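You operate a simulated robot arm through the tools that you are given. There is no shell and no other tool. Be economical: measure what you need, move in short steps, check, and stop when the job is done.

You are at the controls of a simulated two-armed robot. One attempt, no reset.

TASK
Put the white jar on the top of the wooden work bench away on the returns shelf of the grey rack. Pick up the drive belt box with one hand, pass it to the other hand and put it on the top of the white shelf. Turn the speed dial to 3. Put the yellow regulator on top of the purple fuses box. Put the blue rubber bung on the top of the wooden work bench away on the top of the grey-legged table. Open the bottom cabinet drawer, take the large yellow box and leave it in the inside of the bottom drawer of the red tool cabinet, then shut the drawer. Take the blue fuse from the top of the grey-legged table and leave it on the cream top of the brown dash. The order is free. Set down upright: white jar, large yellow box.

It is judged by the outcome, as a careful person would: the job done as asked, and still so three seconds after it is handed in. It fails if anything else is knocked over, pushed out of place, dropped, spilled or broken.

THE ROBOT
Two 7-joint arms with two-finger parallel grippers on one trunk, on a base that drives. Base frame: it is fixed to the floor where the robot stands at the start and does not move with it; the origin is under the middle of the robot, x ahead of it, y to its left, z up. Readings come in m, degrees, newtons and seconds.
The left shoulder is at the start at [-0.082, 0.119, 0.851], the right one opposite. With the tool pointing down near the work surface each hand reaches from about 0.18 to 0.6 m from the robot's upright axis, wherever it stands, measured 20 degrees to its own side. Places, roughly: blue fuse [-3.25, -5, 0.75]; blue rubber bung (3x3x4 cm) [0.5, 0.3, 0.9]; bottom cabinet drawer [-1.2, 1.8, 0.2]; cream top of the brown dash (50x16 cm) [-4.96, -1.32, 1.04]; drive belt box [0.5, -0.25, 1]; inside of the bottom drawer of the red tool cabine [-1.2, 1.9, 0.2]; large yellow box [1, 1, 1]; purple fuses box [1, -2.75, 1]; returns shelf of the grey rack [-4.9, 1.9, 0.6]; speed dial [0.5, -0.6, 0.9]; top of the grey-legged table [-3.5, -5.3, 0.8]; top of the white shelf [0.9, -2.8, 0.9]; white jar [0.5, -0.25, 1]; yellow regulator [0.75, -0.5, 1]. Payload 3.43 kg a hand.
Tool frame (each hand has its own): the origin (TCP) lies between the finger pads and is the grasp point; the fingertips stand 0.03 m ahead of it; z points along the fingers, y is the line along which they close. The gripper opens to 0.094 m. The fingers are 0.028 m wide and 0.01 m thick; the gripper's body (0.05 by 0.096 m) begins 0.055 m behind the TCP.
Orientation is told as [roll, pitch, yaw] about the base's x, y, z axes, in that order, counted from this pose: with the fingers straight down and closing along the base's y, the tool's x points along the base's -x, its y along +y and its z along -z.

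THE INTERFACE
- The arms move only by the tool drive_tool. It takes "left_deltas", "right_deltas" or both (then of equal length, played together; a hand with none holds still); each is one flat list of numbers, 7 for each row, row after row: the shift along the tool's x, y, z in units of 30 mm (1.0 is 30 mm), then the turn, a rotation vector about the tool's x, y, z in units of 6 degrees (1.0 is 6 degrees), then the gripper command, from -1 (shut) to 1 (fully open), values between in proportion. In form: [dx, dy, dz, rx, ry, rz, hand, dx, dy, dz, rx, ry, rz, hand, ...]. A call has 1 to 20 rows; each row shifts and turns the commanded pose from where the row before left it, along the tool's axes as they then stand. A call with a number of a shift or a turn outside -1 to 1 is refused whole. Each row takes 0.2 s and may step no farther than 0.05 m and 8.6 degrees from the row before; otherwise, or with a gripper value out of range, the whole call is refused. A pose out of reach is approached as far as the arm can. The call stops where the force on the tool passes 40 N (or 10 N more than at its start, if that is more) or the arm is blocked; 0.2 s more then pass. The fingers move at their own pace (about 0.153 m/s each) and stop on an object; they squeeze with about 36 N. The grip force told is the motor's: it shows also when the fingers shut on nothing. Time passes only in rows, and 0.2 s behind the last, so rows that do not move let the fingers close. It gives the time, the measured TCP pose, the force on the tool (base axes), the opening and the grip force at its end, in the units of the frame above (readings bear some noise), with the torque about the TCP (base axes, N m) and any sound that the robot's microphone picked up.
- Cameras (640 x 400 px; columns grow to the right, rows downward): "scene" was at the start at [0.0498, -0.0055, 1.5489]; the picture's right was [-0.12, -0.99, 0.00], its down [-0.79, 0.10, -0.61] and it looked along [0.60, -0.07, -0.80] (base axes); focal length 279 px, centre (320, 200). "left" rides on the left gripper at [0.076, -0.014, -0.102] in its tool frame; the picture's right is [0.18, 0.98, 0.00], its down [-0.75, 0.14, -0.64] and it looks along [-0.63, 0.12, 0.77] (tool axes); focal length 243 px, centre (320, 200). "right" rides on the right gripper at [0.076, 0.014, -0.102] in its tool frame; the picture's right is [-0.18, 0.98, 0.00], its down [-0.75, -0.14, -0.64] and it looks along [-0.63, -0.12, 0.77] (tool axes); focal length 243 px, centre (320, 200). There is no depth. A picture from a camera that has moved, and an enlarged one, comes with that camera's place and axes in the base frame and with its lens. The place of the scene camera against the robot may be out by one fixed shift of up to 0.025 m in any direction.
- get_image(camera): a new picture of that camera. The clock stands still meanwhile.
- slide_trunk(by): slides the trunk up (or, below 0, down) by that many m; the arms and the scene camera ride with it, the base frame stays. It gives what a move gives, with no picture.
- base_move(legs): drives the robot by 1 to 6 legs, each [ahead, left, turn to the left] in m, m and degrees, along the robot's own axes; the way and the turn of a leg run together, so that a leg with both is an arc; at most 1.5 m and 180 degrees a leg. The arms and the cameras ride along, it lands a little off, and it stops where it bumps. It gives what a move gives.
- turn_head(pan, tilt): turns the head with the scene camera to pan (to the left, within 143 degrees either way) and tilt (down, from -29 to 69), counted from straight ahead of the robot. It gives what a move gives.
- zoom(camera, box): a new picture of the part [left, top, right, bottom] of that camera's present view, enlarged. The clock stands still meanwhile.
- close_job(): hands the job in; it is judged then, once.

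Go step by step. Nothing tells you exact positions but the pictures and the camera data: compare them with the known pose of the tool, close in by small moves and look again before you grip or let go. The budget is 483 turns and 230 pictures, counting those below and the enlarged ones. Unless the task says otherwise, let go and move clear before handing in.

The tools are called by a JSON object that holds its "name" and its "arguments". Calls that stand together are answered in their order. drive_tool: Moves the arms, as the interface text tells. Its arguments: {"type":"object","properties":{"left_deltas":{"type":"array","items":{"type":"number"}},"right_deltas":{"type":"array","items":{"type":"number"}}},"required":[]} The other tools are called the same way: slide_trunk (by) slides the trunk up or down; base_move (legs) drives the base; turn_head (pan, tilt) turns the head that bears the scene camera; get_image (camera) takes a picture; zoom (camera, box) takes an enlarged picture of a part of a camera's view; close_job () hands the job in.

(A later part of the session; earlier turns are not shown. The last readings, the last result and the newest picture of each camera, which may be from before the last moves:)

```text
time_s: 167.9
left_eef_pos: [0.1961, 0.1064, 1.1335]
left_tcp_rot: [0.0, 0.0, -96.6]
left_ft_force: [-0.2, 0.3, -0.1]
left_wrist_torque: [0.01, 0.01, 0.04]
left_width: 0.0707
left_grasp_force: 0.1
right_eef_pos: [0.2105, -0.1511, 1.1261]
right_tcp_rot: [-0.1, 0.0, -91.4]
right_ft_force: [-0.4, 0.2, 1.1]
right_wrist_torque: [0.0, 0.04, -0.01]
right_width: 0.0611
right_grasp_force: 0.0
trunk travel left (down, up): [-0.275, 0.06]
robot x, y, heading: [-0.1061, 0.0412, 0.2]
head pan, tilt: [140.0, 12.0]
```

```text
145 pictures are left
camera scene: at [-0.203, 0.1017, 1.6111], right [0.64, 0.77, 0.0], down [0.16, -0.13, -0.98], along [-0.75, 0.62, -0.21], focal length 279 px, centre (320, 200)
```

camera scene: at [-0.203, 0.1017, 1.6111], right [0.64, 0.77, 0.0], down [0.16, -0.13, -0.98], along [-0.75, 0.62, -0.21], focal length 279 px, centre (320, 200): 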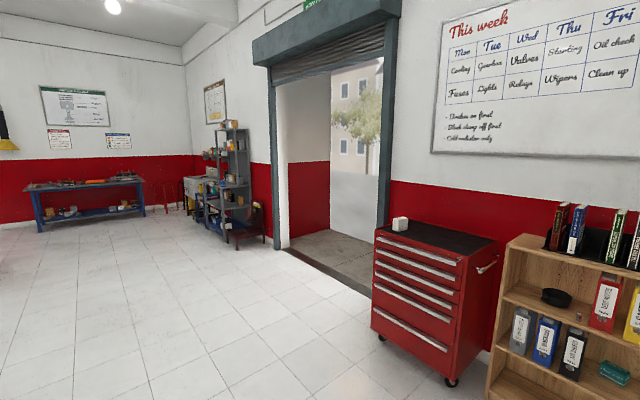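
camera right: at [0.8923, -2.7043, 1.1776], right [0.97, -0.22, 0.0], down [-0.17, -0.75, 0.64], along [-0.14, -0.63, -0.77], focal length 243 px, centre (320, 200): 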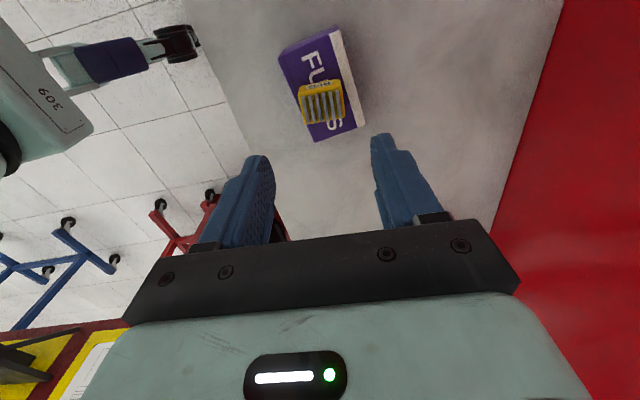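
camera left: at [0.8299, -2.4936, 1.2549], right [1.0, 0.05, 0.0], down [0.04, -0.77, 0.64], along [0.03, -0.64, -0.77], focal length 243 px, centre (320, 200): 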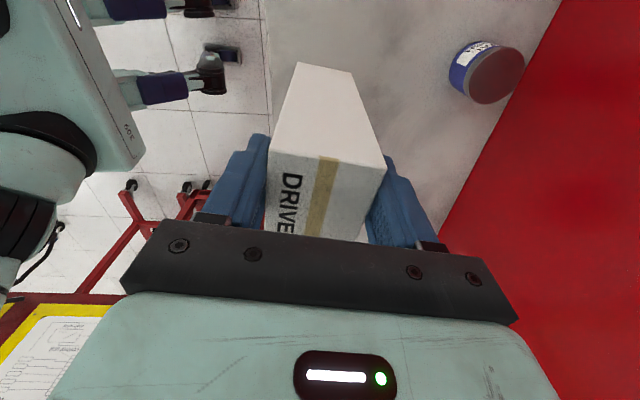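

{"name": "zoom", "arguments": {"camera": "scene", "box": [170, 110, 290, 260]}}

{"name": "turn_head", "arguments": {"pan": 0, "tilt": 45}}

{"name": "get_image", "arguments": {"camera": "scene"}}

```text
2.67 times, centred on (230, 185) of scene
camera zoom: at [-0.203, 0.1017, 1.6111], right [0.64, 0.77, 0.0], down [0.16, -0.13, -0.98], along [-0.75, 0.62, -0.21], focal length 745 px, centre (560, 240)
```

zoom: 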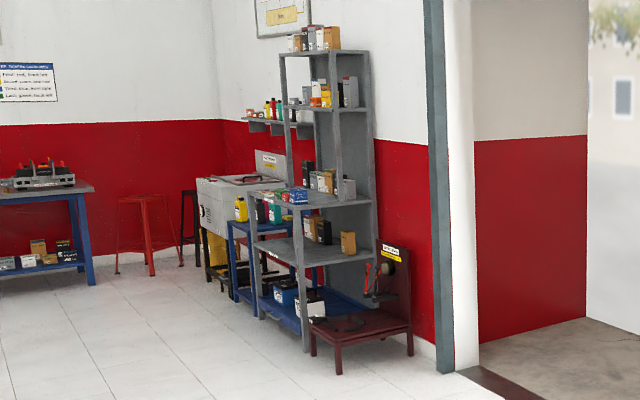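

```text
time_s: 170.2
left_eef_pos: [0.1967, 0.1065, 1.1334]
left_tcp_rot: [0.0, 0.0, -96.7]
left_ft_force: [-0.2, -1.0, 0.4]
left_wrist_torque: [0.02, 0.02, 0.0]
left_width: 0.0705
left_grasp_force: 0.0
right_eef_pos: [0.2118, -0.152, 1.1268]
right_tcp_rot: [0.0, 0.0, -91.3]
right_ft_force: [0.0, 0.1, 0.1]
right_wrist_torque: [0.01, -0.04, -0.01]
right_width: 0.0613
right_grasp_force: 0.0
trunk travel left (down, up): [-0.275, 0.06]
robot x, y, heading: [-0.1037, 0.0393, 0.4]
head pan, tilt: [0.0, 45.0]
```

```text
143 pictures are left
camera scene: at [-0.0498, 0.043, 1.5594], right [0.01, -1.0, 0.0], down [-0.71, -0.01, -0.71], along [0.71, 0.01, -0.71], focal length 279 px, centre (320, 200)
```

scene: 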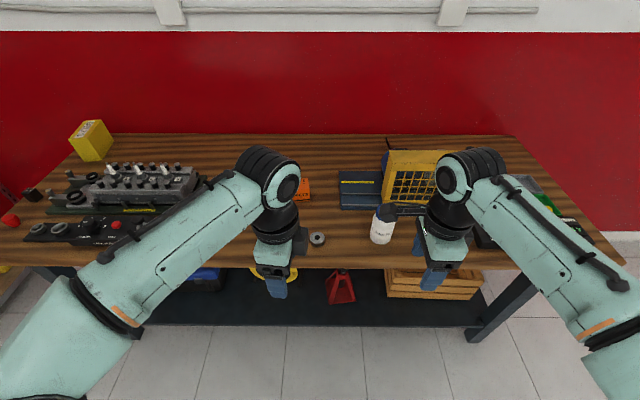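

The returns shelf (~0.6 m) has another shelf ~0.35 m above, so the jar needs a near-horizontal grip. I turn both hands to yaw 0 and approach the bench.

{"name": "drive_tool", "arguments": {"left_deltas": [0, 0, 0, 0, 0, -1, 0.5, 0, 0, 0, 0, 0, -1, 0.5, 0, 0, 0, 0, 0, -1, 0.5, 0, 0, 0, 0, 0, -1, 0.5, 0, 0, 0, 0, 0, -1, 0.5, 0, 0, 0, 0, 0, -1, 0.5, 0, 0, 0, 0, 0, -1, 0.5, 0, 0, 0, 0, 0, -1, 0.5, 0, 0, 0, 0, 0, -1, 0.5, 0, 0, 0, 0, 0, -1, 0.5, 0, 0, 0, 0, 0, -1, 0.5, 0, 0, 0, 0, 0, -1, 0.5, 0, 0, 0, 0, 0, -1, 0.5, 0, 0, 0, 0, 0, -1, 0.5, 0, 0, 0, 0, 0, -1, 0.5, 0, 0, 0, 0, 0, -1, 0.5], "right_deltas": [0, 0, 0, 0, 0, -1, 1, 0, 0, 0, 0, 0, -1, 1, 0, 0, 0, 0, 0, -1, 1, 0, 0, 0, 0, 0, -1, 1, 0, 0, 0, 0, 0, -1, 1, 0, 0, 0, 0, 0, -1, 1, 0, 0, 0, 0, 0, -1, 1, 0, 0, 0, 0, 0, -1, 1, 0, 0, 0, 0, 0, -1, 1, 0, 0, 0, 0, 0, -1, 1, 0, 0, 0, 0, 0, -1, 1, 0, 0, 0, 0, 0, -1, 1, 0, 0, 0, 0, 0, -1, 1, 0, 0, 0, 0, 0, -1, 1, 0, 0, 0, 0, 0, -0.2, 1, 0, 0, 0, 0, 0, 0, 1]}}

{"name": "get_image", "arguments": {"camera": "left"}}

{"name": "get_image", "arguments": {"camera": "right"}}

```text
time_s: 173.6
left_eef_pos: [0.1949, 0.1081, 1.1345]
left_tcp_rot: [0.0, 0.0, -0.7]
left_ft_force: [-0.6, -0.4, -0.3]
left_wrist_torque: [-0.03, 0.0, 0.0]
left_width: 0.0703
left_grasp_force: 0.2
right_eef_pos: [0.2117, -0.15, 1.126]
right_tcp_rot: [0.0, 0.0, -6.1]
right_ft_force: [0.4, -0.4, -0.8]
right_wrist_torque: [0.0, 0.03, 0.0]
right_width: 0.094
right_grasp_force: 0.1
trunk travel left (down, up): [-0.275, 0.06]
robot x, y, heading: [-0.1091, 0.0405, 0.6]
head pan, tilt: [0.0, 45.0]
```

```text
142 pictures are left
camera left: at [0.1211, 0.0935, 1.2357], right [-0.17, 0.98, 0.0], down [0.76, 0.13, 0.64], along [0.63, 0.11, -0.77], focal length 243 px, centre (320, 200)
```

left: 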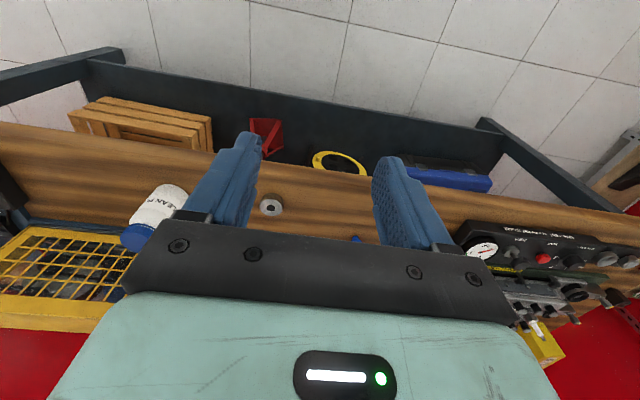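

```text
141 pictures are left
camera right: at [0.1368, -0.1279, 1.2281], right [0.29, 0.96, 0.0], down [0.73, -0.22, 0.64], along [0.61, -0.19, -0.77], focal length 243 px, centre (320, 200)
```

right: 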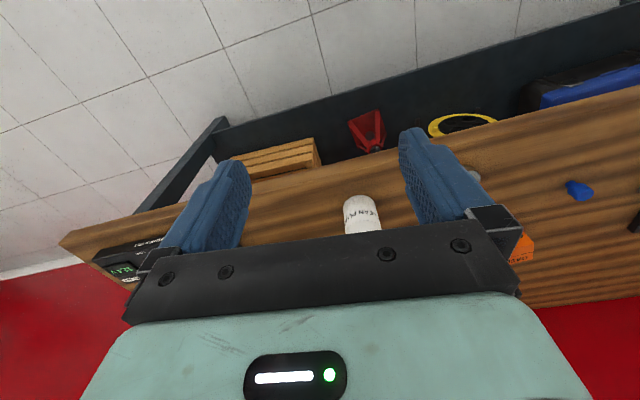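

Bung ≈ (0.51,0.24), jar ≈ (0.49,-0.14). Move the base 13 cm ahead and the left hand over the bung.

{"name": "base_move", "arguments": {"legs": [[0.13, 0, 0]]}}

{"name": "drive_tool", "arguments": {"left_deltas": [-0.9, 0.75, 0.8, 0, 0, 0, 0.2, -0.9, 0.75, 0.8, 0, 0, 0, 0.2, -0.9, 0.75, 0.8, 0, 0, 0, 0.2, -0.9, 0.75, 0.8, 0, 0, 0, 0.2, -0.9, 0.75, 0.8, 0, 0, 0, 0.2]}}

{"name": "get_image", "arguments": {"camera": "left"}}

{"name": "get_image", "arguments": {"camera": "right"}}

```text
time_s: 174.8
left_eef_pos: [0.3242, 0.1081, 1.1341]
left_tcp_rot: [0.0, 0.0, -0.7]
left_ft_force: [0.7, 0.1, 0.4]
left_wrist_torque: [-0.04, 0.04, 0.02]
left_width: 0.0704
left_grasp_force: 0.1
right_eef_pos: [0.3378, -0.1493, 1.1263]
right_tcp_rot: [0.0, 0.1, -6.2]
right_ft_force: [0.0, -0.4, -0.2]
right_wrist_torque: [0.02, 0.0, 0.03]
right_width: 0.0938
right_grasp_force: 0.0
trunk travel left (down, up): [-0.275, 0.06]
robot x, y, heading: [0.0218, 0.0411, 0.4]
head pan, tilt: [0.0, 45.0]
```

```text
time_s: 176.1
left_eef_pos: [0.4593, 0.2195, 1.0138]
left_tcp_rot: [0.0, 0.0, -0.8]
left_ft_force: [-0.8, -0.5, 0.0]
left_wrist_torque: [0.0, 0.0, 0.02]
left_width: 0.0564
left_grasp_force: 0.1
right_eef_pos: [0.3389, -0.1487, 1.1265]
right_tcp_rot: [-0.1, 0.1, -6.2]
right_ft_force: [0.2, 0.1, -0.5]
right_wrist_torque: [0.02, 0.04, 0.0]
right_width: 0.094
right_grasp_force: 0.1
trunk travel left (down, up): [-0.275, 0.06]
robot x, y, heading: [0.0195, 0.0416, 0.4]
head pan, tilt: [0.0, 45.0]
```

```text
140 pictures are left
camera left: at [0.3839, 0.2058, 1.1145], right [-0.17, 0.99, 0.0], down [0.76, 0.13, 0.64], along [0.63, 0.11, -0.77], focal length 243 px, centre (320, 200)
```

left: 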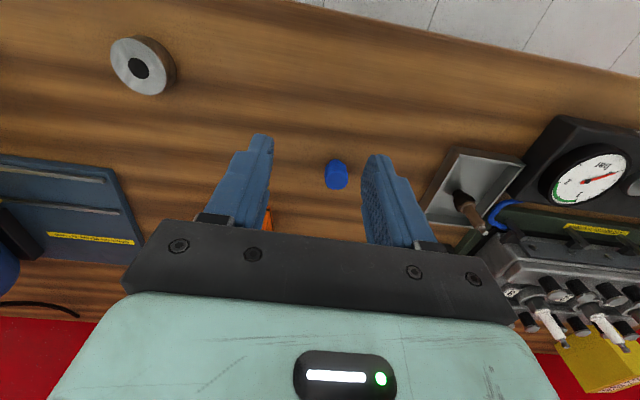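

```text
139 pictures are left
camera right: at [0.2645, -0.1264, 1.228], right [0.29, 0.96, 0.0], down [0.73, -0.22, 0.64], along [0.61, -0.19, -0.77], focal length 243 px, centre (320, 200)
```

right: 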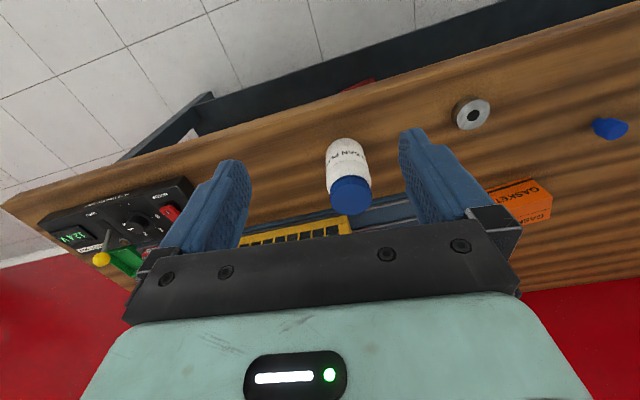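

{"name": "drive_tool", "arguments": {"left_deltas": [-0.85, 0.35, 0.6, 0, 0, 0, 0.2, -0.85, 0.35, 0.6, 0, 0, 0, 0.2, -0.85, 0.35, 0.9, 0, 0, 0, 0.2]}}

{"name": "get_image", "arguments": {"camera": "left"}}

```text
time_s: 176.8
left_eef_pos: [0.5381, 0.2496, 0.9492]
left_tcp_rot: [0.0, 0.1, -0.8]
left_ft_force: [1.2, 0.9, 0.6]
left_wrist_torque: [0.01, 0.01, -0.01]
left_width: 0.0566
left_grasp_force: 0.0
right_eef_pos: [0.338, -0.1494, 1.1259]
right_tcp_rot: [-0.1, 0.1, -6.3]
right_ft_force: [-0.2, 0.3, 0.3]
right_wrist_torque: [0.05, 0.02, -0.01]
right_width: 0.094
right_grasp_force: 0.1
trunk travel left (down, up): [-0.275, 0.06]
robot x, y, heading: [0.0212, 0.044, 0.3]
head pan, tilt: [0.0, 45.0]
```

```text
138 pictures are left
camera left: at [0.4626, 0.2358, 1.0503], right [-0.17, 0.99, 0.0], down [0.76, 0.13, 0.64], along [0.63, 0.11, -0.77], focal length 243 px, centre (320, 200)
```

left: 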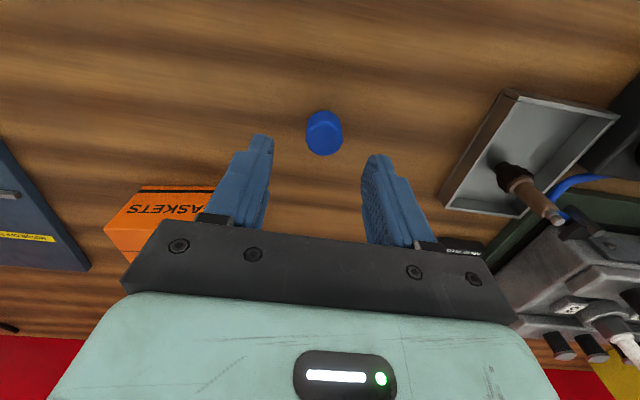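

{"name": "drive_tool", "arguments": {"left_deltas": [-0.05, 0.03, 0.9, 0, 0, 0, 0.2, -0.05, 0.03, 0.95, 0, 0, 0, 0.2]}}

{"name": "get_image", "arguments": {"camera": "left"}}

```text
time_s: 177.4
left_eef_pos: [0.5406, 0.252, 0.8958]
left_tcp_rot: [0.0, 0.0, -0.6]
left_ft_force: [-0.7, 0.5, 0.3]
left_wrist_torque: [-0.02, 0.01, 0.01]
left_width: 0.0566
left_grasp_force: 0.1
right_eef_pos: [0.3385, -0.1502, 1.1259]
right_tcp_rot: [0.0, 0.0, -6.2]
right_ft_force: [0.2, 0.8, -0.5]
right_wrist_torque: [0.0, -0.01, 0.0]
right_width: 0.0941
right_grasp_force: 0.1
trunk travel left (down, up): [-0.275, 0.06]
robot x, y, heading: [0.0195, 0.0414, 0.2]
head pan, tilt: [0.0, 45.0]
```

```text
137 pictures are left
camera left: at [0.4654, 0.2383, 0.9972], right [-0.17, 0.99, 0.0], down [0.76, 0.13, 0.64], along [0.63, 0.11, -0.77], focal length 243 px, centre (320, 200)
```

left: 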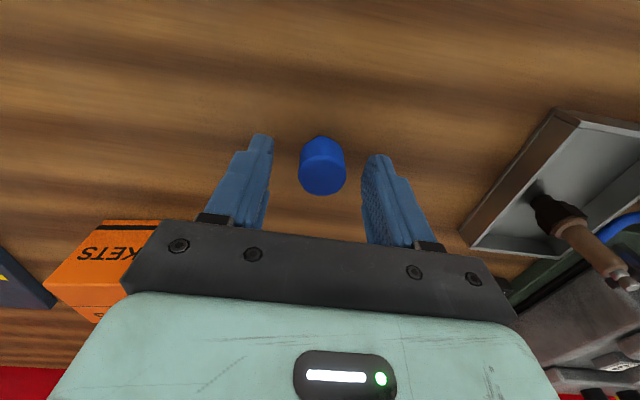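

{"name": "drive_tool", "arguments": {"left_deltas": [0, 0, 0.15, 0, 0, 0, 0.2, 0, 0, 0, 0, 0, 0, -1, 0, 0, 0, 0, 0, 0, -1, 0, 0, 0, 0, 0, 0, -1, 0, 0, -0.5, 0, 0, 0, -1, 0, 0, -1, 0, 0, 0, -1, 0, 0, -1, 0, 0, 0, -1]}}

{"name": "get_image", "arguments": {"camera": "left"}}

```text
time_s: 179.1
left_eef_pos: [0.5397, 0.2502, 0.9667]
left_tcp_rot: [0.0, 0.1, -0.8]
left_ft_force: [0.0, 0.1, -0.2]
left_wrist_torque: [-0.03, 0.0, -0.02]
left_width: 0.0253
left_grasp_force: 35.7
right_eef_pos: [0.3387, -0.1495, 1.1268]
right_tcp_rot: [0.0, 0.1, -6.1]
right_ft_force: [0.1, -0.2, -0.6]
right_wrist_torque: [-0.04, -0.01, -0.03]
right_width: 0.0941
right_grasp_force: 0.1
trunk travel left (down, up): [-0.275, 0.06]
robot x, y, heading: [0.0213, 0.0402, 0.5]
head pan, tilt: [0.0, 45.0]
```

```text
136 pictures are left
camera left: at [0.4644, 0.2366, 1.0686], right [-0.17, 0.99, 0.0], down [0.76, 0.13, 0.64], along [0.63, 0.11, -0.77], focal length 243 px, centre (320, 200)
```

left: 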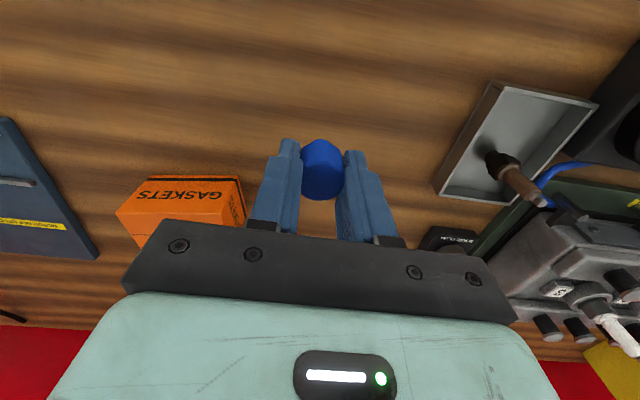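

Bung gripped. Retract left, and tilt the right hand 45° forward for the jar (height ≈0.10, dia ≈0.073, centre ≈ (0.4875,-0.147)).

{"name": "drive_tool", "arguments": {"left_deltas": [0, 0, -1, 0, 0, 0, -1, 0, 0, -1, 0, 0, 0, -1, 0, 0, -1, 0, 0, 0, -1, 0.9, 0, -0.5, 0, 0, 0, -1, 0.9, 0, -0.5, 0, 0, 0, -1, 0.9, 0, -0.5, 0, 0, 0, -1, 0.9, 0, 0, 0, 0, 0, -1, 0.9, 0, 0, 0, 0, 0, -1], "right_deltas": [0, 0, 0, 0, 0, -1, 1, 0, 0, 0, 0, -1, 0, 1, 0, 0, 0, 0, -1, 0, 1, 0, 0, 0, 0, -1, 0, 1, 0, 0, 0, 0, -1, 0, 1, 0, 0, 0, 0, -1, 0, 1, 0, 0, 0, 0, -1, 0, 1, 0, 0, 0, 0, -1, 0, 1]}}

{"name": "drive_tool", "arguments": {"right_deltas": [0, 0, 0, 0, -0.5, 0, 1, 0.37, 0, 0.9, 0, 0, 0, 1, 0.37, 0, 0.9, 0, 0, 0, 1, 0.37, 0, 0.9, 0, 0, 0, 1, 0.37, 0, 0.9, 0, 0, 0, 1]}}

{"name": "get_image", "arguments": {"camera": "right"}}

{"name": "get_image", "arguments": {"camera": "scene"}}

```text
time_s: 180.8
left_eef_pos: [0.4332, 0.2509, 1.0916]
left_tcp_rot: [0.0, -0.1, -0.7]
left_ft_force: [0.3, 0.5, 0.8]
left_wrist_torque: [-0.03, 0.03, -0.02]
left_width: 0.0252
left_grasp_force: 35.8
left hand out of reach, approached as far as the arm can: row 2, 3, 4, 5
right_eef_pos: [0.3376, -0.149, 1.1266]
right_tcp_rot: [-0.1, -42.1, -0.2]
right_ft_force: [-0.6, -0.8, -0.4]
right_wrist_torque: [0.02, 0.0, -0.01]
right_width: 0.0939
right_grasp_force: 0.0
trunk travel left (down, up): [-0.275, 0.06]
robot x, y, heading: [0.0172, 0.0413, 0.1]
head pan, tilt: [0.0, 45.0]
```

```text
time_s: 182.1
left_eef_pos: [0.4358, 0.2494, 1.0916]
left_tcp_rot: [0.0, 0.0, -0.7]
left_ft_force: [0.0, 0.2, 0.5]
left_wrist_torque: [0.03, 0.01, -0.01]
left_width: 0.0255
left_grasp_force: 35.9
right_eef_pos: [0.3851, -0.1478, 1.0169]
right_tcp_rot: [0.1, -45.0, -0.1]
right_ft_force: [0.2, -1.0, -0.5]
right_wrist_torque: [-0.01, 0.01, 0.01]
right_width: 0.0939
right_grasp_force: 0.1
trunk travel left (down, up): [-0.275, 0.06]
robot x, y, heading: [0.0212, 0.0405, 0.6]
head pan, tilt: [0.0, 45.0]
```

```text
135 pictures are left
camera right: at [0.2587, -0.1333, 1.0342], right [0.13, 0.98, 0.13], down [0.08, -0.14, 0.99], along [0.99, -0.12, -0.1], focal length 243 px, centre (320, 200)
```

right: 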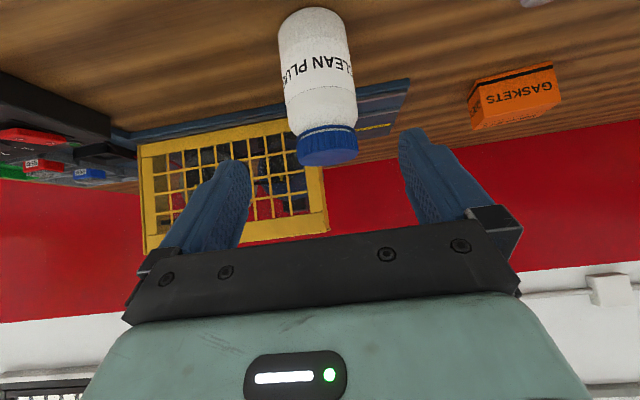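

```text
134 pictures are left
camera scene: at [0.0778, 0.0438, 1.5594], right [0.01, -1.0, 0.0], down [-0.71, -0.01, -0.71], along [0.71, 0.01, -0.71], focal length 279 px, centre (320, 200)
```

scene: 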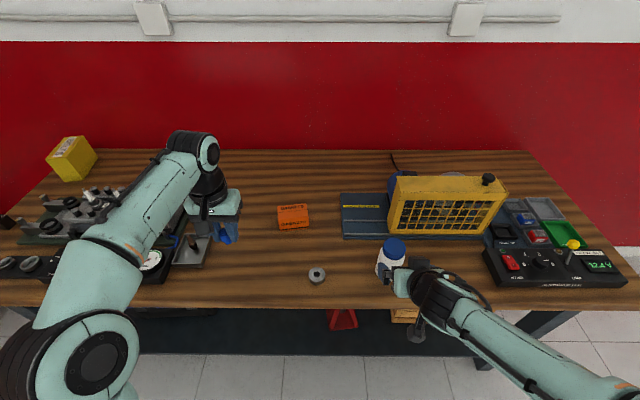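

{"name": "drive_tool", "arguments": {"right_deltas": [0, 0.03, 0.9, 0, 0, 0, 1, 0, 0.03, 0.9, 0, 0, 0, 1, 0.03, 0, 0.9, 0, 0, 0, 1]}}

{"name": "get_image", "arguments": {"camera": "right"}}

{"name": "zoom", "arguments": {"camera": "scene", "box": [350, 210, 470, 350]}}

```text
time_s: 182.8
left_eef_pos: [0.4351, 0.2499, 1.0912]
left_tcp_rot: [0.1, 0.1, -0.7]
left_ft_force: [-0.6, 0.4, -0.8]
left_wrist_torque: [-0.01, 0.02, -0.04]
left_width: 0.0254
left_grasp_force: 35.6
right_eef_pos: [0.4413, -0.1466, 0.9585]
right_tcp_rot: [0.0, -44.9, -0.2]
right_ft_force: [1.8, 0.5, 0.0]
right_wrist_torque: [0.0, -0.04, -0.02]
right_width: 0.094
right_grasp_force: 0.0
trunk travel left (down, up): [-0.275, 0.06]
robot x, y, heading: [0.0194, 0.0383, 0.5]
head pan, tilt: [0.0, 45.0]
```

```text
133 pictures are left
camera right: at [0.3151, -0.1318, 0.9749], right [0.13, 0.98, 0.13], down [0.08, -0.14, 0.99], along [0.99, -0.12, -0.1], focal length 243 px, centre (320, 200)
```

right: 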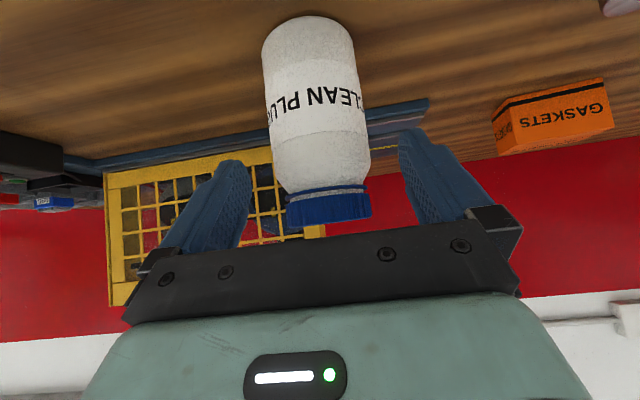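

```text
2.86 times, centred on (410, 280) of scene
camera zoom: at [0.0779, 0.0439, 1.5594], right [0.01, -1.0, 0.0], down [-0.71, -0.01, -0.71], along [0.71, 0.01, -0.71], focal length 798 px, centre (63, -29)
```

zoom: 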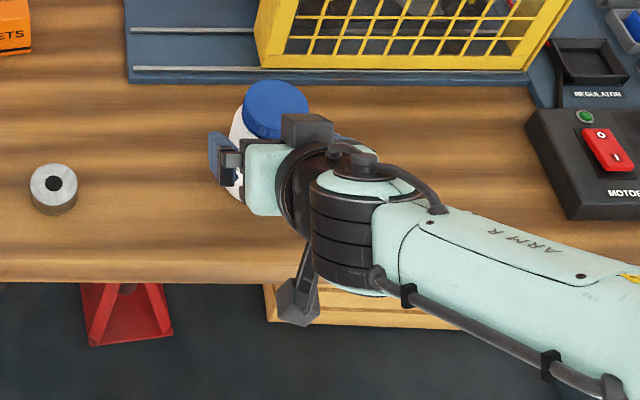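

{"name": "drive_tool", "arguments": {"right_deltas": [0, 0, 0.7, 0, 0, 0, 1, 0, 0, 0.7, 0, 0, 0, 1]}}

{"name": "get_image", "arguments": {"camera": "right"}}

```text
time_s: 183.4
left_eef_pos: [0.435, 0.2501, 1.091]
left_tcp_rot: [-0.1, 0.0, -0.7]
left_ft_force: [-0.2, 0.3, -0.8]
left_wrist_torque: [0.0, 0.01, 0.02]
left_width: 0.0252
left_grasp_force: 35.7
right_eef_pos: [0.4701, -0.1473, 0.9282]
right_tcp_rot: [0.0, -45.1, -0.3]
right_ft_force: [0.0, -0.8, 0.0]
right_wrist_torque: [0.0, 0.0, -0.04]
right_width: 0.094
right_grasp_force: 0.0
trunk travel left (down, up): [-0.275, 0.06]
robot x, y, heading: [0.0185, 0.0403, 0.5]
head pan, tilt: [0.0, 45.0]
```

```text
131 pictures are left
camera right: at [0.343, -0.1329, 0.9462], right [0.13, 0.98, 0.13], down [0.08, -0.14, 0.99], along [0.99, -0.12, -0.1], focal length 243 px, centre (320, 200)
```

right: 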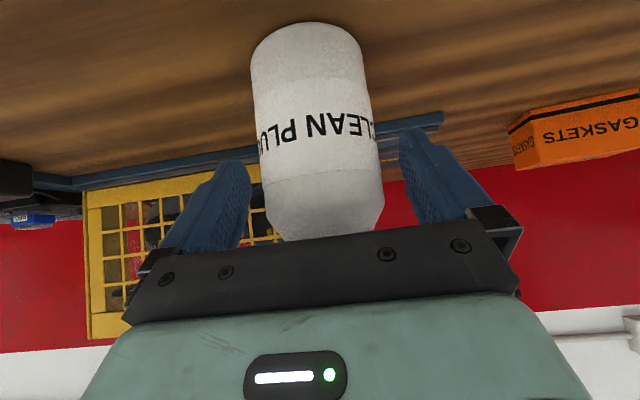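

{"name": "drive_tool", "arguments": {"right_deltas": [0, 0, 0, 0, 0, 0, 0.7, 0, 0, 0, 0, 0, 0, 0.5, 0, 0, 0, 0, 0, 0, -0.5, 0, 0, 0, 0, 0, 0, -1, 0, 0, 0, 0, 0, 0, -1]}}

{"name": "drive_tool", "arguments": {"right_deltas": [-0.35, 0, -0.35, 0, 0, 0, -1, -0.35, 0, -0.35, 0, 0, 0, -1, -0.5, 0, -0.5, 0, 0, 0, -1]}}

{"name": "get_image", "arguments": {"camera": "right"}}

{"name": "get_image", "arguments": {"camera": "scene"}}

```text
time_s: 184.7
left_eef_pos: [0.4354, 0.2506, 1.0913]
left_tcp_rot: [0.0, 0.1, -0.7]
left_ft_force: [0.6, -0.8, -0.4]
left_wrist_torque: [0.02, 0.05, 0.03]
left_width: 0.0251
left_grasp_force: 35.9
right_eef_pos: [0.4689, -0.1473, 0.9279]
right_tcp_rot: [0.0, -44.9, -0.2]
right_ft_force: [-0.3, 0.2, 0.5]
right_wrist_torque: [0.01, -0.03, 0.01]
right_width: 0.0687
right_grasp_force: 35.8
trunk travel left (down, up): [-0.275, 0.06]
robot x, y, heading: [0.0187, 0.0415, 0.6]
head pan, tilt: [0.0, 45.0]
```

```text
time_s: 185.4
left_eef_pos: [0.4347, 0.2508, 1.0907]
left_tcp_rot: [0.0, 0.1, -0.7]
left_ft_force: [0.0, -0.8, 0.4]
left_wrist_torque: [0.04, -0.01, -0.01]
left_width: 0.0252
left_grasp_force: 36.1
right_eef_pos: [0.4683, -0.1479, 0.9804]
right_tcp_rot: [0.0, -45.2, 0.0]
right_ft_force: [-0.7, 0.7, -1.4]
right_wrist_torque: [-0.02, 0.05, 0.01]
right_width: 0.0684
right_grasp_force: 35.6
trunk travel left (down, up): [-0.275, 0.06]
robot x, y, heading: [0.0162, 0.0398, 0.6]
head pan, tilt: [0.0, 45.0]
```

```text
130 pictures are left
camera right: at [0.3418, -0.1334, 0.998], right [0.13, 0.98, 0.13], down [0.08, -0.14, 0.99], along [0.99, -0.12, -0.1], focal length 243 px, centre (320, 200)
```

right: 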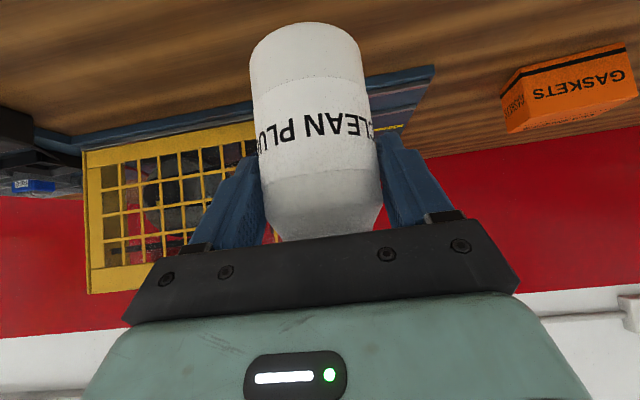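

```text
129 pictures are left
camera scene: at [0.0768, 0.0442, 1.5594], right [0.01, -1.0, 0.0], down [-0.71, -0.01, -0.71], along [0.71, 0.01, -0.71], focal length 279 px, centre (320, 200)
```

scene: 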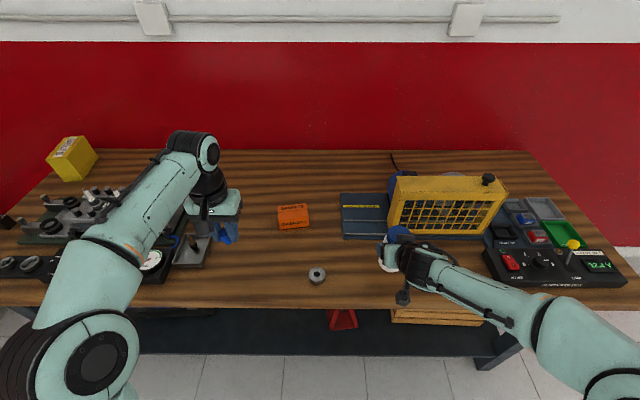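

{"name": "drive_tool", "arguments": {"right_deltas": [-0.1, 0, -0.83, 0, 0, 0, -1, 0.1, 0, -0.83, 0, 0, 0, -1, 0.2, 0, -0.83, 0, 0, 0, -1, 0.3, 0, -0.83, 0, 0, 0, -1], "left_deltas": [0.9, 0, 0, 0, 0, 0, -1, 0.9, 0, 0, 0, 0, 0, -1, 0.9, -0.4, 0, 0, 0, 0, -1, 0.9, -0.4, 0, 0, 0, 0, -1]}}

{"name": "base_move", "arguments": {"legs": [[-0.6, 0, 0], [0, 0, 160]]}}

{"name": "turn_head", "arguments": {"pan": 0, "tilt": 18}}

{"name": "get_image", "arguments": {"camera": "scene"}}

```text
time_s: 186.4
left_eef_pos: [0.3257, 0.2256, 1.0935]
left_tcp_rot: [0.0, -0.1, -0.7]
left_ft_force: [-0.3, -0.3, -0.3]
left_wrist_torque: [0.03, -0.03, 0.02]
left_width: 0.0254
left_grasp_force: 35.9
right_eef_pos: [0.384, -0.1473, 1.0421]
right_tcp_rot: [0.1, -45.0, -0.2]
right_ft_force: [-0.9, 0.0, -1.4]
right_wrist_torque: [-0.02, 0.02, -0.01]
right_width: 0.0681
right_grasp_force: 36.1
trunk travel left (down, up): [-0.275, 0.06]
robot x, y, heading: [0.0225, 0.037, 0.5]
head pan, tilt: [0.0, 45.0]
```

```text
time_s: 196.4
left_eef_pos: [-0.9472, -0.0251, 1.0922]
left_tcp_rot: [0.1, 0.0, 157.5]
left_ft_force: [-0.1, 0.0, 0.1]
left_wrist_torque: [-0.01, -0.02, -0.01]
left_width: 0.0254
left_grasp_force: 35.9
right_eef_pos: [-0.8631, 0.3419, 1.0426]
right_tcp_rot: [0.0, -45.0, 158.1]
right_ft_force: [0.6, 0.2, -2.2]
right_wrist_torque: [-0.03, -0.01, 0.01]
right_width: 0.0679
right_grasp_force: 36.2
trunk travel left (down, up): [-0.275, 0.06]
robot x, y, heading: [-0.5948, 0.0315, 158.8]
head pan, tilt: [0.0, 45.0]
```

```text
time_s: 197.3
left_eef_pos: [-0.9464, -0.0249, 1.0932]
left_tcp_rot: [0.0, 0.1, 157.5]
left_ft_force: [-0.3, 1.0, 0.0]
left_wrist_torque: [0.03, 0.01, -0.03]
left_width: 0.0252
left_grasp_force: 36.0
right_eef_pos: [-0.8616, 0.341, 1.0431]
right_tcp_rot: [0.0, -45.0, 158.1]
right_ft_force: [-0.7, 0.6, -2.1]
right_wrist_torque: [-0.01, -0.04, 0.01]
right_width: 0.0681
right_grasp_force: 36.0
trunk travel left (down, up): [-0.275, 0.06]
robot x, y, heading: [-0.5917, 0.033, 158.8]
head pan, tilt: [0.0, 18.0]
```

```text
128 pictures are left
camera scene: at [-0.6174, 0.0543, 1.6013], right [0.36, 0.93, 0.0], down [0.29, -0.11, -0.95], along [-0.89, 0.34, -0.31], focal length 279 px, centre (320, 200)
```

scene: 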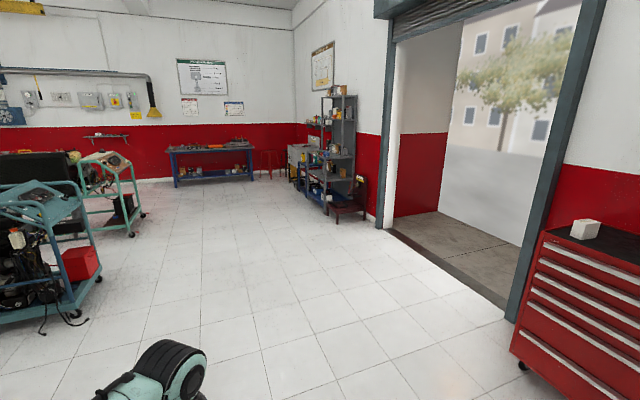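

Path is clear; drive 2.8 m toward the rack and look.

{"name": "base_move", "arguments": {"legs": [[1.4, 0, 0], [1.4, 0, 0]]}}

{"name": "turn_head", "arguments": {"pan": 0, "tilt": 30}}

{"name": "get_image", "arguments": {"camera": "scene"}}

```text
time_s: 210.8
left_eef_pos: [-3.5359, 0.9692, 1.0938]
left_tcp_rot: [0.0, 0.0, 158.9]
left_ft_force: [-0.2, 0.2, -1.2]
left_wrist_torque: [0.01, 0.02, 0.0]
left_width: 0.0251
left_grasp_force: 36.3
right_eef_pos: [-3.4623, 1.341, 1.0417]
right_tcp_rot: [0.0, -45.0, 159.3]
right_ft_force: [0.1, -0.3, -1.9]
right_wrist_torque: [-0.03, -0.04, -0.01]
right_width: 0.0679
right_grasp_force: 35.9
trunk travel left (down, up): [-0.275, 0.06]
robot x, y, heading: [-3.1848, 1.0358, 160.2]
head pan, tilt: [0.0, 18.0]
```

```text
time_s: 211.5
left_eef_pos: [-3.5373, 0.9707, 1.0945]
left_tcp_rot: [0.0, 0.1, 158.9]
left_ft_force: [0.5, -1.2, -0.4]
left_wrist_torque: [-0.02, -0.02, 0.01]
left_width: 0.0253
left_grasp_force: 36.1
right_eef_pos: [-3.4619, 1.3403, 1.0423]
right_tcp_rot: [0.0, -44.8, 159.4]
right_ft_force: [0.5, 0.0, -1.3]
right_wrist_torque: [-0.02, -0.04, -0.01]
right_width: 0.0681
right_grasp_force: 36.1
trunk travel left (down, up): [-0.275, 0.06]
robot x, y, heading: [-3.1867, 1.0358, 160.1]
head pan, tilt: [0.0, 30.0]
```

```text
127 pictures are left
camera scene: at [-3.2073, 1.0561, 1.5821], right [0.34, 0.94, 0.0], down [0.47, -0.17, -0.87], along [-0.81, 0.29, -0.5], focal length 279 px, centre (320, 200)
```

scene: 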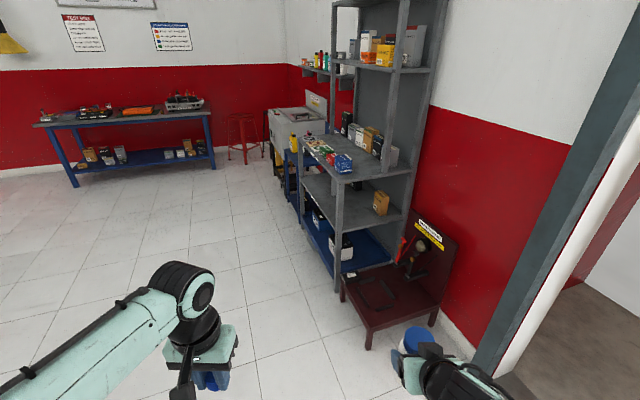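

Rack front is at y≈1.635, x from -5.37 to -4.51. Turn to face it and strafe in front of it.

{"name": "base_move", "arguments": {"legs": [[0, 0, -70], [0, 0.85, 0], [0, 0.88, 0]]}}

{"name": "turn_head", "arguments": {"pan": 0, "tilt": 45}}

{"name": "get_image", "arguments": {"camera": "scene"}}

{"name": "get_image", "arguments": {"camera": "right"}}

```text
time_s: 229.8
left_eef_pos: [-5.0609, 1.3802, 1.0928]
left_tcp_rot: [-0.1, 0.0, 87.4]
left_ft_force: [-0.5, 0.3, 0.6]
left_wrist_torque: [-0.01, -0.05, -0.05]
left_width: 0.0258
left_grasp_force: 35.9
right_eef_pos: [-4.6865, 1.4275, 1.0415]
right_tcp_rot: [0.1, -45.0, 88.0]
right_ft_force: [-0.4, 0.6, -1.6]
right_wrist_torque: [0.0, -0.05, 0.02]
right_width: 0.0674
right_grasp_force: 35.7
trunk travel left (down, up): [-0.275, 0.06]
robot x, y, heading: [-4.8803, 1.0686, 88.8]
head pan, tilt: [0.0, 30.0]
```

```text
time_s: 230.6
left_eef_pos: [-5.0612, 1.3814, 1.0932]
left_tcp_rot: [0.0, 0.0, 87.5]
left_ft_force: [-0.5, -0.5, -1.0]
left_wrist_torque: [-0.01, 0.0, 0.03]
left_width: 0.0261
left_grasp_force: 36.0
right_eef_pos: [-4.687, 1.4272, 1.0417]
right_tcp_rot: [0.0, -44.9, 88.0]
right_ft_force: [-0.5, 0.0, -1.3]
right_wrist_torque: [-0.02, -0.01, 0.01]
right_width: 0.0676
right_grasp_force: 36.2
trunk travel left (down, up): [-0.275, 0.06]
robot x, y, heading: [-4.8858, 1.0671, 88.6]
head pan, tilt: [0.0, 45.0]
```

```text
126 pictures are left
camera scene: at [-4.8643, 1.1084, 1.5595], right [1.0, -0.02, 0.0], down [-0.02, -0.71, -0.71], along [0.02, 0.71, -0.71], focal length 279 px, centre (320, 200)
```

scene: 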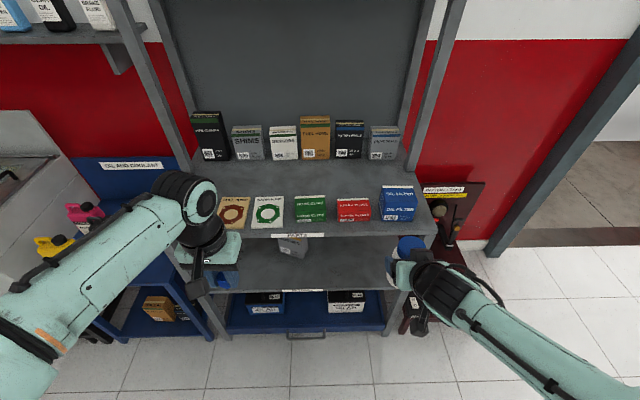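

```text
125 pictures are left
camera right: at [-4.705, 1.3018, 1.0596], right [-0.98, 0.17, 0.13], down [0.14, 0.07, 0.99], along [0.15, 0.98, -0.1], focal length 243 px, centre (320, 200)
```

right: 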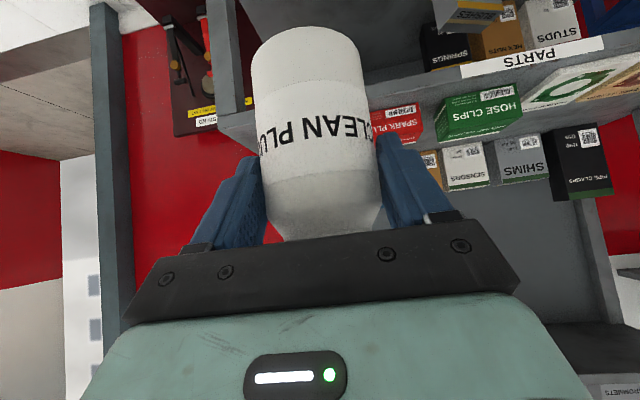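

{"name": "zoom", "arguments": {"camera": "scene", "box": [190, 180, 450, 345]}}

```text
2.42 times, centred on (320, 262) of scene
camera zoom: at [-4.8643, 1.1084, 1.5595], right [1.0, -0.02, 0.0], down [-0.02, -0.71, -0.71], along [0.02, 0.71, -0.71], focal length 677 px, centre (320, 48)
```

zoom: 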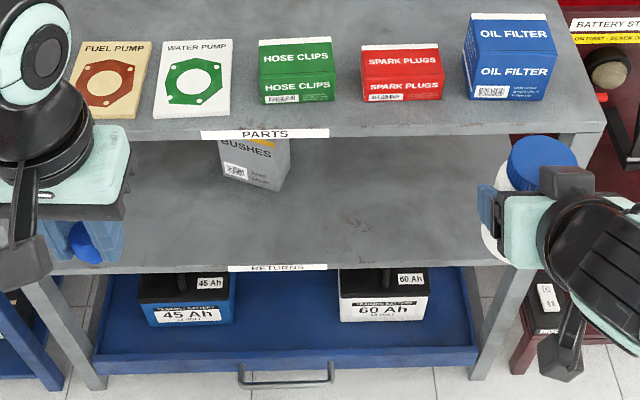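

The RETURNS shelf is at z≈0.60, front y≈1.60, with PARTS shelf at ≈0.92 above. I pull the left hand in, lower the trunk and drop the jar to shelf-insertion height outside the rack.

{"name": "drive_tool", "arguments": {"left_deltas": [0.9, 0, 0, 0, 0, 0, -1, 0.9, 0, 0, 0, 0, 0, -1, 0.9, 0, 0, 0, 0, 0, -1]}}

{"name": "slide_trunk", "arguments": {"by": -0.27}}

{"name": "turn_head", "arguments": {"pan": -15, "tilt": 40}}

{"name": "get_image", "arguments": {"camera": "scene"}}

{"name": "get_image", "arguments": {"camera": "right"}}

```text
time_s: 231.4
left_eef_pos: [-5.0654, 1.3002, 1.0928]
left_tcp_rot: [0.0, 0.0, 87.4]
left_ft_force: [-0.4, -0.5, -0.4]
left_wrist_torque: [0.01, 0.0, -0.02]
left_width: 0.0257
left_grasp_force: 35.4
right_eef_pos: [-4.6867, 1.4275, 1.0423]
right_tcp_rot: [0.0, -44.9, 88.1]
right_ft_force: [0.4, 0.7, -0.9]
right_wrist_torque: [-0.03, -0.01, 0.0]
right_width: 0.0673
right_grasp_force: 36.3
trunk travel left (down, up): [-0.275, 0.06]
robot x, y, heading: [-4.8855, 1.0703, 88.5]
head pan, tilt: [0.0, 45.0]
```

```text
time_s: 234.2
left_eef_pos: [-5.0638, 1.2996, 0.8235]
left_tcp_rot: [0.0, 0.0, 87.3]
left_ft_force: [0.5, 0.0, -0.4]
left_wrist_torque: [-0.01, 0.02, -0.05]
left_width: 0.0257
left_grasp_force: 36.1
right_eef_pos: [-4.6864, 1.4262, 0.772]
right_tcp_rot: [-0.1, -45.0, 87.9]
right_ft_force: [-0.5, 0.0, -1.0]
right_wrist_torque: [-0.01, -0.04, -0.01]
right_width: 0.0676
right_grasp_force: 35.9
trunk travel left (down, up): [-0.005, 0.33]
robot x, y, heading: [-4.8838, 1.0659, 88.5]
head pan, tilt: [0.0, 45.0]
```

```text
time_s: 234.9
left_eef_pos: [-5.0654, 1.2997, 0.8241]
left_tcp_rot: [0.0, 0.0, 87.4]
left_ft_force: [-0.3, -0.7, -0.1]
left_wrist_torque: [0.02, -0.01, 0.03]
left_width: 0.0257
left_grasp_force: 35.9
right_eef_pos: [-4.686, 1.4267, 0.7724]
right_tcp_rot: [0.0, -44.9, 88.0]
right_ft_force: [0.3, 1.1, -2.6]
right_wrist_torque: [-0.05, 0.0, 0.01]
right_width: 0.0675
right_grasp_force: 36.5
trunk travel left (down, up): [-0.005, 0.33]
robot x, y, heading: [-4.886, 1.0667, 88.6]
head pan, tilt: [-15.0, 40.0]
```

```text
123 pictures are left
camera scene: at [-4.8413, 1.1577, 1.2928], right [0.96, -0.28, 0.0], down [-0.18, -0.62, -0.77], along [0.22, 0.73, -0.64], focal length 279 px, centre (320, 200)
```

scene: 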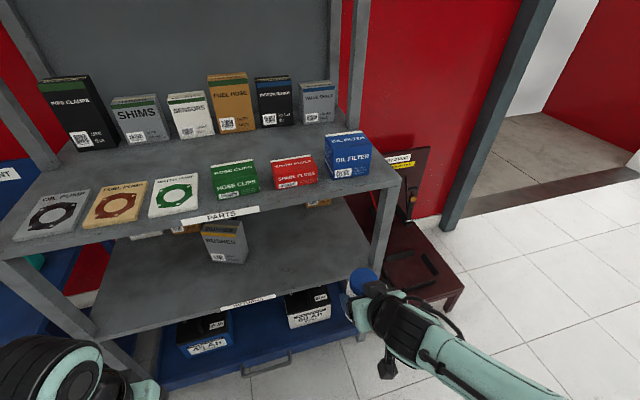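

```text
122 pictures are left
camera right: at [-4.705, 1.3018, 0.7897], right [-0.98, 0.17, 0.13], down [0.14, 0.07, 0.99], along [0.15, 0.98, -0.1], focal length 243 px, centre (320, 200)
```

right: 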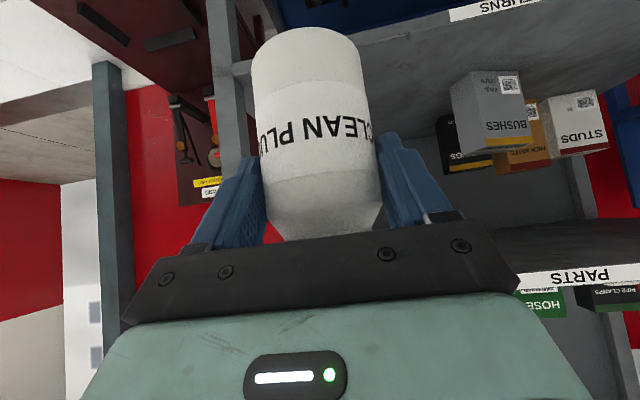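

Refined: shelf front y≈1.636, RETURNS top ≈0.55, PARTS edge ≈0.89. Lower the jar to insertion height, then drive 20 cm ahead, 10 cm left.

{"name": "drive_tool", "arguments": {"right_deltas": [0.62, 0, 0.62, 0, 0, 0, -1, 0.62, 0, 0.62, 0, 0, 0, -1, 0.62, 0, 0.62, 0, 0, 0, -1, 0.6, 0, 0.6, 0, 0, 0, -1]}}

{"name": "base_move", "arguments": {"legs": [[0, 0.1, 1], [0.18, 0, 0]]}}

{"name": "get_image", "arguments": {"camera": "scene"}}

{"name": "get_image", "arguments": {"camera": "right"}}

```text
time_s: 235.9
left_eef_pos: [-5.0642, 1.3006, 0.8236]
left_tcp_rot: [0.0, 0.0, 87.4]
left_ft_force: [0.7, 0.4, -0.5]
left_wrist_torque: [-0.01, 0.0, -0.01]
left_width: 0.0258
left_grasp_force: 36.3
right_eef_pos: [-4.6853, 1.4247, 0.669]
right_tcp_rot: [0.0, -45.0, 88.0]
right_ft_force: [0.4, -0.2, -1.5]
right_wrist_torque: [-0.06, 0.02, -0.02]
right_width: 0.0665
right_grasp_force: 36.0
trunk travel left (down, up): [-0.005, 0.33]
robot x, y, heading: [-4.8868, 1.0668, 88.3]
head pan, tilt: [-15.0, 40.0]
```

```text
time_s: 238.6
left_eef_pos: [-5.1686, 1.4818, 0.8227]
left_tcp_rot: [-0.1, 0.0, 88.3]
left_ft_force: [0.2, -0.6, -0.4]
left_wrist_torque: [-0.02, 0.0, 0.0]
left_width: 0.026
left_grasp_force: 35.9
right_eef_pos: [-4.793, 1.612, 0.6686]
right_tcp_rot: [0.0, -45.0, 88.8]
right_ft_force: [0.0, 0.7, -1.6]
right_wrist_torque: [0.0, 0.02, 0.0]
right_width: 0.0663
right_grasp_force: 36.1
trunk travel left (down, up): [-0.005, 0.33]
robot x, y, heading: [-4.9849, 1.2529, 89.4]
head pan, tilt: [-15.0, 40.0]
```

```text
121 pictures are left
camera scene: at [-4.9439, 1.3422, 1.2928], right [0.96, -0.27, 0.0], down [-0.17, -0.62, -0.77], along [0.2, 0.74, -0.64], focal length 279 px, centre (320, 200)
```

scene: 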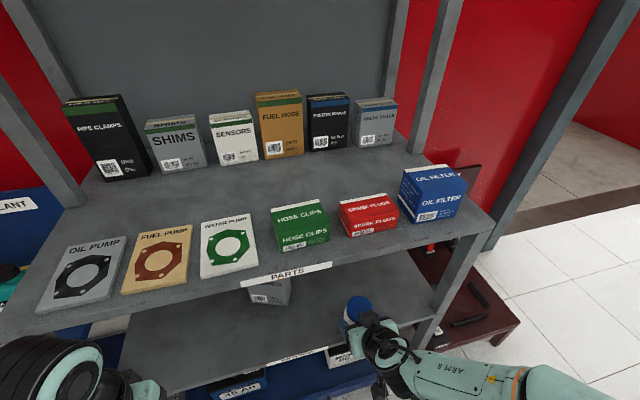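

```text
120 pictures are left
camera right: at [-4.8098, 1.4857, 0.6865], right [-0.98, 0.15, 0.13], down [0.14, 0.08, 0.99], along [0.14, 0.99, -0.1], focal length 243 px, centre (320, 200)
```

right: 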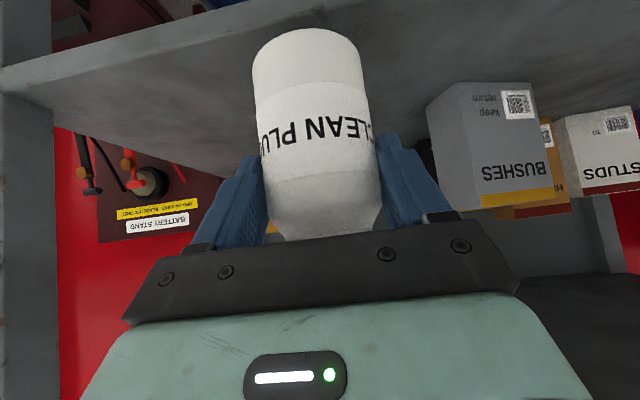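

{"name": "drive_tool", "arguments": {"right_deltas": [-0.7, 0, 0.7, 0, 0, 0, -1, -0.7, 0, 0.7, 0, 0, 0, -1, -0.7, 0, 0.7, 0, 0, 0, -1]}}

{"name": "get_image", "arguments": {"camera": "scene"}}

{"name": "get_image", "arguments": {"camera": "right"}}

```text
time_s: 239.4
left_eef_pos: [-5.1698, 1.4807, 0.8232]
left_tcp_rot: [0.0, 0.0, 88.3]
left_ft_force: [0.5, 0.0, -0.7]
left_wrist_torque: [0.0, -0.01, 0.0]
left_width: 0.0258
left_grasp_force: 36.5
right_eef_pos: [-4.789, 1.7026, 0.6662]
right_tcp_rot: [-0.1, -44.9, 88.8]
right_ft_force: [-0.1, 0.4, -1.5]
right_wrist_torque: [-0.01, -0.01, 0.02]
right_width: 0.0669
right_grasp_force: 36.1
trunk travel left (down, up): [-0.005, 0.33]
robot x, y, heading: [-4.9845, 1.251, 89.3]
head pan, tilt: [-15.0, 40.0]
```

```text
119 pictures are left
camera scene: at [-4.9439, 1.342, 1.2928], right [0.96, -0.27, 0.0], down [-0.17, -0.62, -0.77], along [0.2, 0.74, -0.64], focal length 279 px, centre (320, 200)
```

scene: 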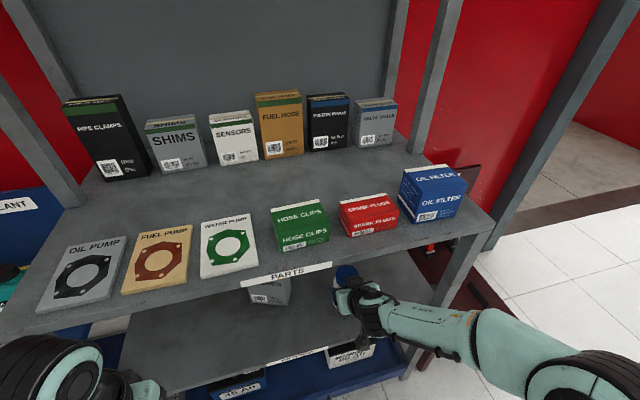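

```text
118 pictures are left
camera right: at [-4.8064, 1.5762, 0.6845], right [-0.98, 0.15, 0.13], down [0.14, 0.08, 0.99], along [0.14, 0.99, -0.1], focal length 243 px, centre (320, 200)
```

right: 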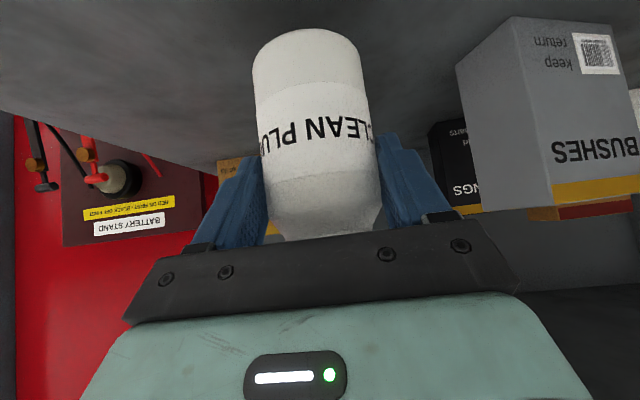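

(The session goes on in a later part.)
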